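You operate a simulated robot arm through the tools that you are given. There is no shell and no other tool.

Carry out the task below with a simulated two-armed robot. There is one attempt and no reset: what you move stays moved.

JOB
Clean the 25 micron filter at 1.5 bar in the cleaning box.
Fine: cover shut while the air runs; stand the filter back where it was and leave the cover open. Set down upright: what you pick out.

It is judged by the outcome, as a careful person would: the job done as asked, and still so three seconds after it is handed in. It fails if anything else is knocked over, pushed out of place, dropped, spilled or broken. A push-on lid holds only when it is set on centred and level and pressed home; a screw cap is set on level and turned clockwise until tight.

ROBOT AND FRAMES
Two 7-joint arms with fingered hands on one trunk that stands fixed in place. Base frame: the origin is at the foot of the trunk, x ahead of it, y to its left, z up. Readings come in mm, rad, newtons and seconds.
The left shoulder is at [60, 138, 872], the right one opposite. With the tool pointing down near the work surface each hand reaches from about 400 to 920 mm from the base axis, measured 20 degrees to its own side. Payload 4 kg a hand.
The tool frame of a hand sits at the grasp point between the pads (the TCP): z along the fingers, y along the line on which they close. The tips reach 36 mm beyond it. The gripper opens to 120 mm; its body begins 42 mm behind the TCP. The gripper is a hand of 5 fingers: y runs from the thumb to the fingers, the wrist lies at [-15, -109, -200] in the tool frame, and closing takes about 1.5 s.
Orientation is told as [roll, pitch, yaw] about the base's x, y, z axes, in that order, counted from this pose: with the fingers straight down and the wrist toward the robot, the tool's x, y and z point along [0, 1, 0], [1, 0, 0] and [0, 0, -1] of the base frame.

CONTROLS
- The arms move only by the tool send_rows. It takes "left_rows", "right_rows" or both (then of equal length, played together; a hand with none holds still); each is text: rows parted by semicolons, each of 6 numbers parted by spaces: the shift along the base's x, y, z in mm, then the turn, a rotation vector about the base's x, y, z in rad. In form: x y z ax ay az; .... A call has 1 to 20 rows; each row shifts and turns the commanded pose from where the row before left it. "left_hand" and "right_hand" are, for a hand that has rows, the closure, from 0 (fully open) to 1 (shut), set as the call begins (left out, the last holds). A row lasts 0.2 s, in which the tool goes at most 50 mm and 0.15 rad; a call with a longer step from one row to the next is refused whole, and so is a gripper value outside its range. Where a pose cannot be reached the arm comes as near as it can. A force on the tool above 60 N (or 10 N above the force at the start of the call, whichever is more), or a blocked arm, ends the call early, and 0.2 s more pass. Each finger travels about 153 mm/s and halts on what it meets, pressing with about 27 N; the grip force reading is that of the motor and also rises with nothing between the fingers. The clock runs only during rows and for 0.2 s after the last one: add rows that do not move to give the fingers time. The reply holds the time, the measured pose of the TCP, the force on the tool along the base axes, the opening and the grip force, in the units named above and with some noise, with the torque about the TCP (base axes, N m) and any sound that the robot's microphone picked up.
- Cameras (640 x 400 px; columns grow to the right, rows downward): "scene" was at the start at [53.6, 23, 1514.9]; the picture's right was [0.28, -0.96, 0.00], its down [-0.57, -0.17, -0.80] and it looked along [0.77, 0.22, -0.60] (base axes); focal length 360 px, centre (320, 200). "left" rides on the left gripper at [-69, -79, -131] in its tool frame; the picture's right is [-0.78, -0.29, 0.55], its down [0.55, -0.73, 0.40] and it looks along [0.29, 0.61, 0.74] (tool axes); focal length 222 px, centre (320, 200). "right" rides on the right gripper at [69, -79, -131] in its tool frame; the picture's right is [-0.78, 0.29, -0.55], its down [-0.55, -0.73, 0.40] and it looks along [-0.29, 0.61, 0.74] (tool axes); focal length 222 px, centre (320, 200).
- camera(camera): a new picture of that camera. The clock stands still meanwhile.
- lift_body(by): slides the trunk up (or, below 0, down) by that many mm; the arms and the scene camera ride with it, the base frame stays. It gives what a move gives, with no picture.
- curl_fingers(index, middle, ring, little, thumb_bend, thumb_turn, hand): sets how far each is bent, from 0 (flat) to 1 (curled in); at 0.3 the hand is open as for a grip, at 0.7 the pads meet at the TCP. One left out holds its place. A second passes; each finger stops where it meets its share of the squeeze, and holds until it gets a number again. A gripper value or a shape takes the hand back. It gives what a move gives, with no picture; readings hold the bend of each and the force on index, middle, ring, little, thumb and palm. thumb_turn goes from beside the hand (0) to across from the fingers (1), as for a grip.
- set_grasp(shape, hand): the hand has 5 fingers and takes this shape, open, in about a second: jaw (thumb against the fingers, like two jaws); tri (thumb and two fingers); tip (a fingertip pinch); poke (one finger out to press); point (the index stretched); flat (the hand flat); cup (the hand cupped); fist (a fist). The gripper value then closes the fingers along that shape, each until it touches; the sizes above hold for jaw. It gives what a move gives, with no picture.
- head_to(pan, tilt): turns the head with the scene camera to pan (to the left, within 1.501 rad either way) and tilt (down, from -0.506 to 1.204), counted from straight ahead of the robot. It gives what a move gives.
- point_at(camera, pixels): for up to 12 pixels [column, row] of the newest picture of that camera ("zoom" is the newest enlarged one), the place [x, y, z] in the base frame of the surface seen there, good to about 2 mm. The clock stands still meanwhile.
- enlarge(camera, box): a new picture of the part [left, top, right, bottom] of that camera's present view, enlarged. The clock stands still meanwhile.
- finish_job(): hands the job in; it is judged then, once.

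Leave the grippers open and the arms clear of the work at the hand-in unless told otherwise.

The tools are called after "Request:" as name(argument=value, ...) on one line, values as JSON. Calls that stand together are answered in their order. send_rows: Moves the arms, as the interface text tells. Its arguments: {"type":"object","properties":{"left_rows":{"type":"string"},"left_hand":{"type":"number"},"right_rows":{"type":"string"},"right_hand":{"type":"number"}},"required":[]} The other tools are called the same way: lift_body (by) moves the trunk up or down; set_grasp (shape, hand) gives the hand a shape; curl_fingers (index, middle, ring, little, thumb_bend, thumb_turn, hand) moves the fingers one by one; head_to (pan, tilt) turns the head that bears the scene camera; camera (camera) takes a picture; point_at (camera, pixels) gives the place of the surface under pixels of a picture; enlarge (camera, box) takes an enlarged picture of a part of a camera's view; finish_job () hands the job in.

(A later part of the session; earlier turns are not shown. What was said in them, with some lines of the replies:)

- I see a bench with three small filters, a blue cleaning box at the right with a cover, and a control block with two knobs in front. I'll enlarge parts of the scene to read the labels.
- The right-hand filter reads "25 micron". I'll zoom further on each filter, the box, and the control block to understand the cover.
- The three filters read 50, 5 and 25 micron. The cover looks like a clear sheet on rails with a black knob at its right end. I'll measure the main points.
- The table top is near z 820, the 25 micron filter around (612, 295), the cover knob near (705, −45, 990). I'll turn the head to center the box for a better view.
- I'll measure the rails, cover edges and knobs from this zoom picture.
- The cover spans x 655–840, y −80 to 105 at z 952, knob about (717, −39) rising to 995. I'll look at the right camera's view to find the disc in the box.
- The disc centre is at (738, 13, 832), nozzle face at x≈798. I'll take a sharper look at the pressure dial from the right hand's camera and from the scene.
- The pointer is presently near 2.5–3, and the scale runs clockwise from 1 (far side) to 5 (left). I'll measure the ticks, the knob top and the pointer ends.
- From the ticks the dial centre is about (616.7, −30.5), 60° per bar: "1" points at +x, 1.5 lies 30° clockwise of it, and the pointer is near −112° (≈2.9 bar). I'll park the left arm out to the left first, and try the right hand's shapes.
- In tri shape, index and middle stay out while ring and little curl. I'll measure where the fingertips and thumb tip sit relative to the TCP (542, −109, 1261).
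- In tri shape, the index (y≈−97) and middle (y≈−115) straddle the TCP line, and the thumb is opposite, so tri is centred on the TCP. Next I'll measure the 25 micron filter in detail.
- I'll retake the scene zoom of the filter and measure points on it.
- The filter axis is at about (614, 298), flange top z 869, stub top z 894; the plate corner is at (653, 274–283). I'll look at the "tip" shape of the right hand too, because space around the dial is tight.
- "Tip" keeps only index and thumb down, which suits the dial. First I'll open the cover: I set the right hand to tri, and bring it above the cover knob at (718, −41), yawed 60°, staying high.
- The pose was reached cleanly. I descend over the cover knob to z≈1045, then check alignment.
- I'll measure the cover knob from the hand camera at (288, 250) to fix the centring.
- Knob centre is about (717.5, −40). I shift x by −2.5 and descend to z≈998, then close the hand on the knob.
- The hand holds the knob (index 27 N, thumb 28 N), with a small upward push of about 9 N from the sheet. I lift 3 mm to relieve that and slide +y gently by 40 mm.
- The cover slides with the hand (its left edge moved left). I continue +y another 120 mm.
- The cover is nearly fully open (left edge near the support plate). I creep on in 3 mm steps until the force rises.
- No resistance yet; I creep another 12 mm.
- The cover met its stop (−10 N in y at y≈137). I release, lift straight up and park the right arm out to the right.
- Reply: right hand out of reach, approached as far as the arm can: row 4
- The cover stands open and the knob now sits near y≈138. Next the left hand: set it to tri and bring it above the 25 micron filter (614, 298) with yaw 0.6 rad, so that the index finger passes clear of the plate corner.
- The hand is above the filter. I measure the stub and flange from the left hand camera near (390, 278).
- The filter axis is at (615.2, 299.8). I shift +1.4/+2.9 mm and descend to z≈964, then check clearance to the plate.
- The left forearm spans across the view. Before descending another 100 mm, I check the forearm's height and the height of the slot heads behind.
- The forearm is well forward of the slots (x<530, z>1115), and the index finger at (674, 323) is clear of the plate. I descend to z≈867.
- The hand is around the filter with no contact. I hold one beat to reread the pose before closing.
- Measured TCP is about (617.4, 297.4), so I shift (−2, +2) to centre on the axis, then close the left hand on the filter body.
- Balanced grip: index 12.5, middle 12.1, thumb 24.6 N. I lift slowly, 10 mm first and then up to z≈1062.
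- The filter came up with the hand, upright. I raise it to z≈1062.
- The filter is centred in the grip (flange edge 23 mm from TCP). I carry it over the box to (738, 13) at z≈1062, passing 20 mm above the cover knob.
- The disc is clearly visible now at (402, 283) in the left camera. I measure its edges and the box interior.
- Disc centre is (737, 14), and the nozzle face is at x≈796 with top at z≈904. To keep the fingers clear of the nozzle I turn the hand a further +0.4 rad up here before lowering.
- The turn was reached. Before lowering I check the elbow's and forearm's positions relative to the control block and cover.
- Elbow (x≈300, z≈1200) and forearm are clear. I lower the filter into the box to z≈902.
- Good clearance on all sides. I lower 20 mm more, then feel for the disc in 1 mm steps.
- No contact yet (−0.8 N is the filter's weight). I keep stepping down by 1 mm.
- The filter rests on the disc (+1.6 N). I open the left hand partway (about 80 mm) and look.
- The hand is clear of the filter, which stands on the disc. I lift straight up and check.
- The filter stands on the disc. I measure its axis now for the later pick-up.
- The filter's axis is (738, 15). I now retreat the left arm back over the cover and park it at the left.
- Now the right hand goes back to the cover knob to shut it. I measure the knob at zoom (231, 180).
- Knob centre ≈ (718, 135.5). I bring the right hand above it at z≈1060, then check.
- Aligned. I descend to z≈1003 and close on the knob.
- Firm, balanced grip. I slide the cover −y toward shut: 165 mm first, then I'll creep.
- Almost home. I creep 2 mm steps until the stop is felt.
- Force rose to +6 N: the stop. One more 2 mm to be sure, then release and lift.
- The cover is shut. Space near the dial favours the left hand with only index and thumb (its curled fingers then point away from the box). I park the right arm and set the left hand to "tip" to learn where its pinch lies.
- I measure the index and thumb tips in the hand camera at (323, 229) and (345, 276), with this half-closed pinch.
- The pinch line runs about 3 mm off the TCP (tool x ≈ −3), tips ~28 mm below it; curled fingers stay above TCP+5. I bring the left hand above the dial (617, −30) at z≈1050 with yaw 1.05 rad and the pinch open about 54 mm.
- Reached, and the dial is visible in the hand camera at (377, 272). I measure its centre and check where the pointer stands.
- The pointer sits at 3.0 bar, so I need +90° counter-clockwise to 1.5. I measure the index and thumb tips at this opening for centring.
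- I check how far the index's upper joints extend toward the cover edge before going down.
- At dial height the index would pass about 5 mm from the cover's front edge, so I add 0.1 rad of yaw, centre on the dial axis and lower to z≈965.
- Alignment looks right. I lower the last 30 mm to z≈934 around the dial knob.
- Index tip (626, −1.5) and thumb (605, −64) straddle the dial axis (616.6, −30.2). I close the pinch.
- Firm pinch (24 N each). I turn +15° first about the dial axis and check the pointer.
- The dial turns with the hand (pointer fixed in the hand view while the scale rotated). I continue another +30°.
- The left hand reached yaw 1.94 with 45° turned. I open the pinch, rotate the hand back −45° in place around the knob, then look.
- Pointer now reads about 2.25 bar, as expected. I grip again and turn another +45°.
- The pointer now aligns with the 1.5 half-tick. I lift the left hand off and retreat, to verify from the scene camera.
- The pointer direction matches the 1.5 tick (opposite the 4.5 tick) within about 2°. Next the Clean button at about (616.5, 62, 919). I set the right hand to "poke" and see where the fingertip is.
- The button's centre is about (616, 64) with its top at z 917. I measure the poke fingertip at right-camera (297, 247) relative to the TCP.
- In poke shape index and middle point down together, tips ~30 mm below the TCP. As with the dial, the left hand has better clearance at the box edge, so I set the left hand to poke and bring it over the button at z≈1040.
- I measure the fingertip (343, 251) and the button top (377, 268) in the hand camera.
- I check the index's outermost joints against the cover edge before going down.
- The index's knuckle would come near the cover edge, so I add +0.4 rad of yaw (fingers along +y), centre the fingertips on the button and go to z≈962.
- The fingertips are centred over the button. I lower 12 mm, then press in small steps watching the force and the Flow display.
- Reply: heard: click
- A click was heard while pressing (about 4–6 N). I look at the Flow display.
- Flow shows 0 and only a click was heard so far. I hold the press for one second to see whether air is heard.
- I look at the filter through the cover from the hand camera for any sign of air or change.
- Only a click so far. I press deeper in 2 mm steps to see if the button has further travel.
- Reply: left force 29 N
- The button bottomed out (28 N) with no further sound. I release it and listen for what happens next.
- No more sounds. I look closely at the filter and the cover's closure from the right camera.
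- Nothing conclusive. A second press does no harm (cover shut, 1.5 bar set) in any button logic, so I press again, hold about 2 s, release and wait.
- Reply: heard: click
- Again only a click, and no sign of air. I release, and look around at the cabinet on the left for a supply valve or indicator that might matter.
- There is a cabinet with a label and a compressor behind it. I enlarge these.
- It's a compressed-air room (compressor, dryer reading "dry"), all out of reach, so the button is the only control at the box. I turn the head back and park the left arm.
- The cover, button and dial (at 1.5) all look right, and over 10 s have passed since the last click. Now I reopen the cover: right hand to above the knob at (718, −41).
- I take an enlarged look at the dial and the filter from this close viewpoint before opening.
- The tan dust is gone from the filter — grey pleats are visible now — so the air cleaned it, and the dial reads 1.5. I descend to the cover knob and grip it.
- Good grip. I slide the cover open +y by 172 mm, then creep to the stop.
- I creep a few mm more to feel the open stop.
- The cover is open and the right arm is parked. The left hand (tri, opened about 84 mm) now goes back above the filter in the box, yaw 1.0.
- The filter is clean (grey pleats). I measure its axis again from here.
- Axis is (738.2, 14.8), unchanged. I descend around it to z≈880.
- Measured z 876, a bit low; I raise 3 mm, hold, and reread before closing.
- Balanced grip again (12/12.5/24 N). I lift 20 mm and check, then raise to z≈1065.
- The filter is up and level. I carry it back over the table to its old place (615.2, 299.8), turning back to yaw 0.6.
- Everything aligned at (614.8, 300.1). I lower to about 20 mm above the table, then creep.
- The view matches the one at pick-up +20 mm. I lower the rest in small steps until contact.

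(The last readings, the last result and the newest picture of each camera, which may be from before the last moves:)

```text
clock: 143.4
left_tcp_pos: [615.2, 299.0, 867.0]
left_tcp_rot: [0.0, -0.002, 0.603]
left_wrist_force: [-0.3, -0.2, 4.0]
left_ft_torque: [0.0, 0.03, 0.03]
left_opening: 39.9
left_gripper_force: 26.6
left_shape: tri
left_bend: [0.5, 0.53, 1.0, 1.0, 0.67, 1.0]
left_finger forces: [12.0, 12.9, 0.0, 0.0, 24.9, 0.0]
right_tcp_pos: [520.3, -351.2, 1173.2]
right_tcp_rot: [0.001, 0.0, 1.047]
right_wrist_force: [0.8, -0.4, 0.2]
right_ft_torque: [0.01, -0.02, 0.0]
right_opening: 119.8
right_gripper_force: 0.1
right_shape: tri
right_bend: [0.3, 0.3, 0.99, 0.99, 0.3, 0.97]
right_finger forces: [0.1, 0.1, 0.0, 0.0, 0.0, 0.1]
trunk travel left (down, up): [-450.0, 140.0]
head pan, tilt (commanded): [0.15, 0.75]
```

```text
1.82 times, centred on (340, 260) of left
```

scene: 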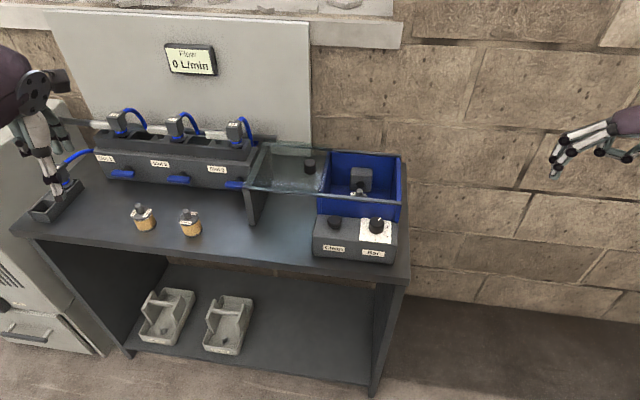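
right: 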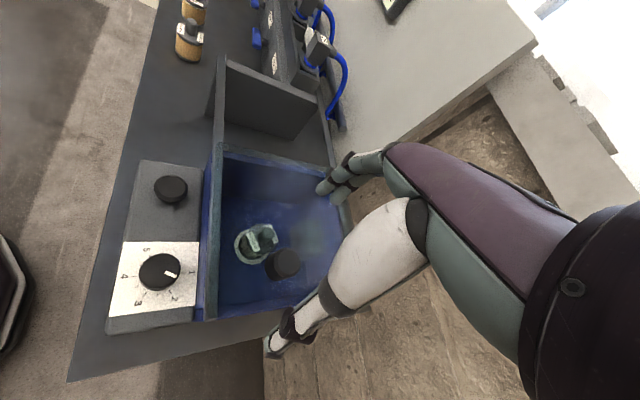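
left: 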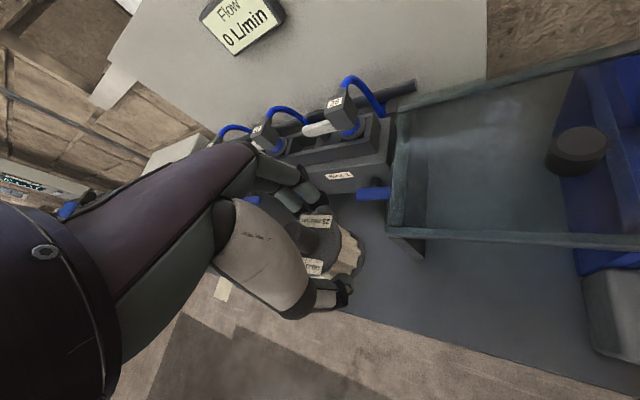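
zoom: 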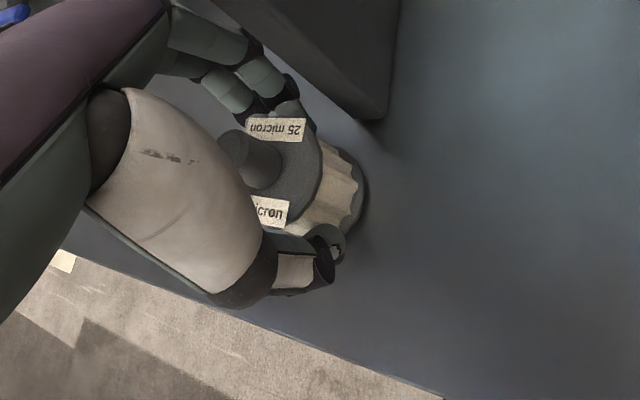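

The filter rests on the table (+4 N), in the same view as at pick-up. I open the hand partway, then look.

Request:
send_rows(left_rows="0 0 0 0 0 0; 0 0 0 0 0 0; 0 0 0 0 0 0; 0 0 0 0 0 0; 0 0 0 0 0 0", left_hand=0.2)

Request:
enlarge(camera="left", box=[240, 150, 440, 370])

```text
clock: 144.6
left_tcp_pos: [615.0, 298.0, 866.1]
left_tcp_rot: [0.0, 0.003, 0.601]
left_wrist_force: [-0.2, 0.5, -0.2]
left_ft_torque: [-0.01, 0.0, -0.01]
left_opening: 95.8
left_gripper_force: 0.2
left_shape: tri
left_bend: [0.32, 0.35, 0.99, 0.99, 0.39, 0.99]
left_finger forces: [0.0, 0.0, 0.0, 0.1, 0.0, 0.0]
right_tcp_pos: [520.2, -351.6, 1172.4]
right_tcp_rot: [0.0, 0.0, 1.048]
right_wrist_force: [-0.2, 0.7, -0.2]
right_ft_torque: [0.0, -0.01, 0.0]
right_opening: 119.8
right_gripper_force: 0.1
right_shape: tri
right_bend: [0.3, 0.3, 0.99, 0.99, 0.3, 0.97]
right_finger forces: [0.0, 0.0, 0.0, 0.1, 0.0, 0.0]
trunk travel left (down, up): [-450.0, 140.0]
head pan, tilt (commanded): [0.15, 0.75]
```

```text
1.82 times, centred on (340, 260) of left
```

zoom: 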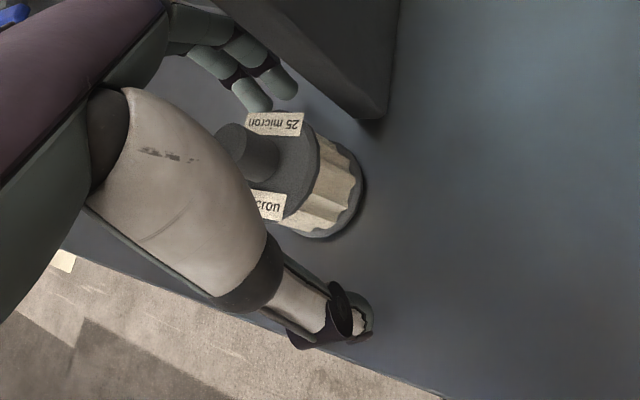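

It stands free. I lift the hand straight up slowly, then check its position.

Request:
send_rows(left_rows="0 0 10 0 0 0; 0 0 20 0 0 0; 0 0 30 0 0 0; 0 0 40 0 0 0; 0 0 40 0 0 0; 0 0 40 0 0 0; 0 0 17 0 0 0; 0 0 0 0 0 0")

Request:
camera(camera="left")

Request:
enlarge(camera="left", box=[340, 230, 450, 310])

```text
clock: 146.4
left_tcp_pos: [614.4, 298.3, 1063.8]
left_tcp_rot: [0.0, 0.0, 0.6]
left_wrist_force: [0.1, -1.7, 0.0]
left_ft_torque: [0.03, 0.0, 0.02]
left_opening: 96.0
left_gripper_force: 0.0
left_shape: tri
left_bend: [0.32, 0.35, 0.99, 0.99, 0.39, 0.99]
left_finger forces: [0.0, 0.0, 0.0, 0.0, 0.0, 0.0]
right_tcp_pos: [519.2, -350.8, 1172.7]
right_tcp_rot: [0.0, 0.0, 1.049]
right_wrist_force: [-0.4, 0.5, -0.6]
right_ft_torque: [0.01, 0.01, 0.01]
right_opening: 119.8
right_gripper_force: 0.0
right_shape: tri
right_bend: [0.3, 0.3, 0.99, 0.99, 0.3, 0.97]
right_finger forces: [0.1, 0.1, 0.0, 0.0, 0.0, 0.0]
trunk travel left (down, up): [-450.0, 140.0]
head pan, tilt (commanded): [0.15, 0.75]
```

```text
taken
```

left: 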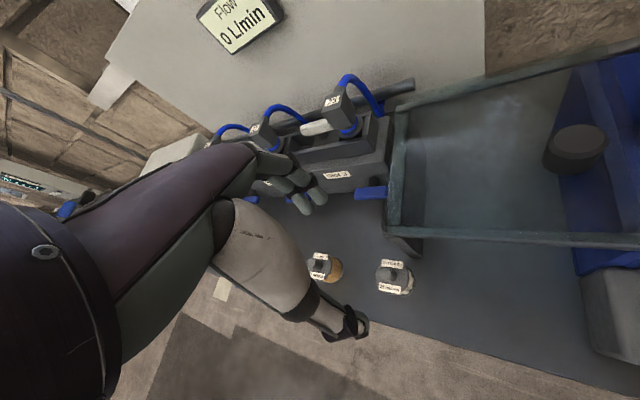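

```text
5.00 times, centred on (395, 270) of left
```

zoom: 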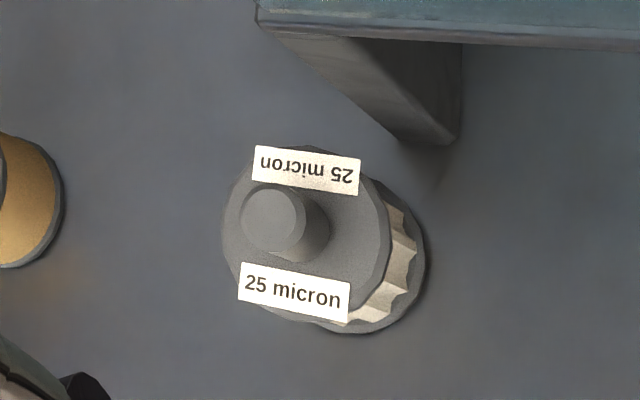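

I measure the filter's final axis against the original (615.2, 299.8).

Request:
point_at(camera="zoom", pixels=[[272, 217], [226, 232], [387, 235], [300, 319], [308, 150], [420, 262]])

```text
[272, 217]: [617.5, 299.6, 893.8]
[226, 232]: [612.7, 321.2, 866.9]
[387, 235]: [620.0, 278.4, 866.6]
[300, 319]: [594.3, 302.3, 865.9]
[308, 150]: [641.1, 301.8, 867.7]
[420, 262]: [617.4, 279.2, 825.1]
```

The filter is back within about 2 mm of its original spot. I retreat the left arm, set both hands to open jaw, and take final views.

Request:
send_rows(left_rows="-10 10 20 0 0 0; -25 28 20 0 0 -0.05; -30 30 20 0 0 -0.05; -30 30 20 0 0 -0.05; -30 30 20 0 0 -0.05; -30 30 15 0 0 -0.1; -30 30 15 0 0 -0.1; -30 30 15 0 0 -0.1; 0 0 0 0 0 0")

Request:
set_grasp(shape="jaw", hand="left")

Request:
set_grasp(shape="jaw", hand="right")

Request:
camera(camera="scene")

Request:
enlarge(camera="scene", box=[120, 190, 280, 260])

Request:
enlarge(camera="scene", box=[215, 120, 425, 270])

```text
clock: 148.4
left_tcp_pos: [400.1, 516.9, 1207.6]
left_tcp_rot: [0.001, 0.0, 0.1]
left_wrist_force: [0.8, -0.2, -0.8]
left_ft_torque: [0.0, -0.02, -0.01]
left_opening: 95.5
left_gripper_force: 0.0
left_shape: tri
left_bend: [0.32, 0.35, 0.99, 0.99, 0.39, 0.99]
left_finger forces: [0.1, 0.0, 0.0, 0.1, 0.0, 0.0]
right_tcp_pos: [519.9, -351.1, 1172.1]
right_tcp_rot: [0.0, 0.0, 1.047]
right_wrist_force: [-0.3, 0.4, 0.0]
right_ft_torque: [0.02, 0.04, 0.02]
right_opening: 119.7
right_gripper_force: 0.0
right_shape: tri
right_bend: [0.3, 0.3, 0.99, 0.99, 0.3, 0.97]
right_finger forces: [0.0, 0.1, 0.0, 0.1, 0.0, 0.0]
trunk travel left (down, up): [-450.0, 140.0]
head pan, tilt (commanded): [0.15, 0.75]
```

```text
clock: 149.3
left_tcp_pos: [400.1, 518.1, 1207.9]
left_tcp_rot: [0.0, 0.001, 0.1]
left_wrist_force: [0.5, -0.1, -0.2]
left_ft_torque: [0.03, -0.03, -0.02]
left_opening: 119.8
left_gripper_force: 0.0
left_shape: jaw
left_bend: [0.3, 0.3, 0.3, 0.3, 0.3, 0.97]
left_finger forces: [0.1, 0.0, 0.0, 0.0, 0.0, 0.0]
right_tcp_pos: [520.4, -351.8, 1172.3]
right_tcp_rot: [0.001, 0.001, 1.046]
right_wrist_force: [0.5, -0.1, 0.3]
right_ft_torque: [0.0, 0.03, 0.02]
right_opening: 119.6
right_gripper_force: 0.0
right_shape: tri
right_bend: [0.3, 0.3, 0.99, 0.99, 0.3, 0.97]
right_finger forces: [0.1, 0.0, 0.1, 0.0, 0.0, 0.1]
trunk travel left (down, up): [-450.0, 140.0]
head pan, tilt (commanded): [0.15, 0.75]
```

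```text
clock: 150.2
left_tcp_pos: [400.7, 517.3, 1207.1]
left_tcp_rot: [0.001, 0.0, 0.101]
left_wrist_force: [0.3, 0.1, 0.3]
left_ft_torque: [0.01, -0.05, -0.02]
left_opening: 119.8
left_gripper_force: 0.1
left_shape: jaw
left_bend: [0.3, 0.3, 0.3, 0.3, 0.3, 0.97]
left_finger forces: [0.0, 0.0, 0.0, 0.0, 0.1, 0.0]
right_tcp_pos: [520.1, -352.3, 1173.2]
right_tcp_rot: [0.0, 0.0, 1.047]
right_wrist_force: [-1.1, 0.4, 0.2]
right_ft_torque: [0.03, 0.02, -0.01]
right_opening: 119.7
right_gripper_force: 0.1
right_shape: jaw
right_bend: [0.3, 0.3, 0.3, 0.3, 0.3, 0.97]
right_finger forces: [0.1, 0.0, 0.0, 0.0, 0.0, 0.1]
trunk travel left (down, up): [-450.0, 140.0]
head pan, tilt (commanded): [0.15, 0.75]
```

```text
taken
```

scene: 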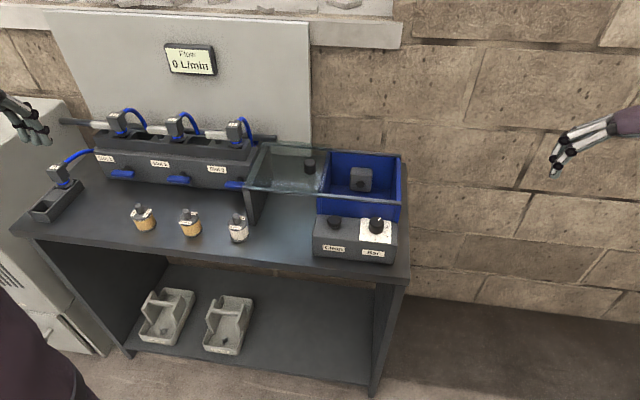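

```text
4.00 times, centred on (200, 225) of scene
```

zoom: 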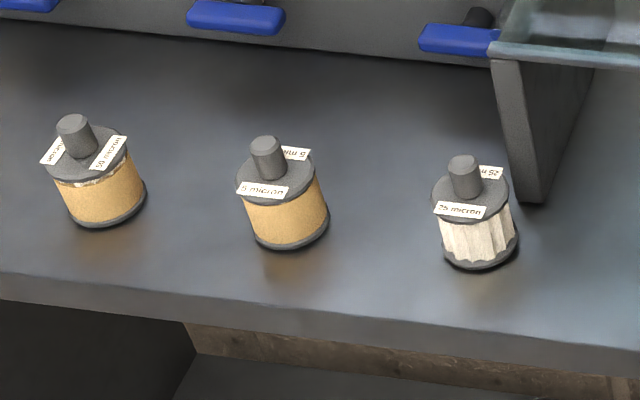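

```text
2.67 times, centred on (320, 195) of scene
```

zoom: 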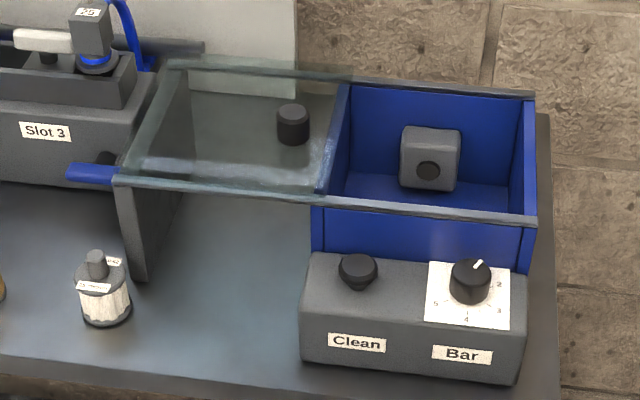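

The 25 micron filter is clean (white pleats), upright and in its row; cover open; dial at 1.5; neighbours undisturbed. One last comparison with the initial close-up of the filter's place.

Request:
enlarge(camera="scene", box=[215, 205, 263, 250])

Request:
point_at(camera="zoom", pixels=[[293, 98], [298, 178], [224, 185], [392, 158], [305, 236], [262, 110], [330, 336]])

```text
8.89 times, centred on (239, 228) of scene
```

zoom: 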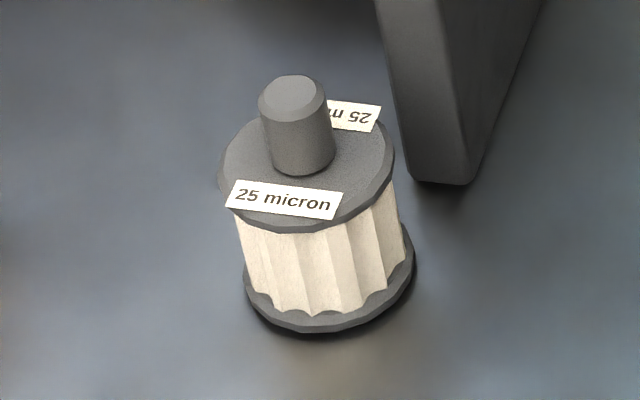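

```text
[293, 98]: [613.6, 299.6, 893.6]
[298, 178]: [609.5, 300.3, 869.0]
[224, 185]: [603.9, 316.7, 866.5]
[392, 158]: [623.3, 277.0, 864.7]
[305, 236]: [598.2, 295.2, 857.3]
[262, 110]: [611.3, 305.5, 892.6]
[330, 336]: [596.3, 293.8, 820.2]
```

The filter sits within 2–3 mm of where it was, upright with the label facing as before. Both hands are open and clear, so I hand in the job.

Request:
finish_job()

```text
The job is handed in.
```

The 25 micron filter has been cleaned in the box at 1.5 bar, and the job is handed in; I don't have the verdict.

- **Cleaning:** I slid the cover open, set the filter on the disc and slid the cover fully shut. I then turned the dial from 3 bar to 1.5 and pressed Clean. The tan dust is gone and the pale pleats now show.
- **Two presses:** I pressed Clean twice, because the only sign of the first press was a click. The cover was shut both times, and I waited over 10 seconds after the second press before opening it.
- **Filter back in place:** It stands upright 2–3 mm from its original spot, with the label facing the same way.
- **How it was left:** The cover is open and the dial is still at 1.5 bar. The 5 and 50 micron filters were not touched. Both hands are open and clear of the bench.
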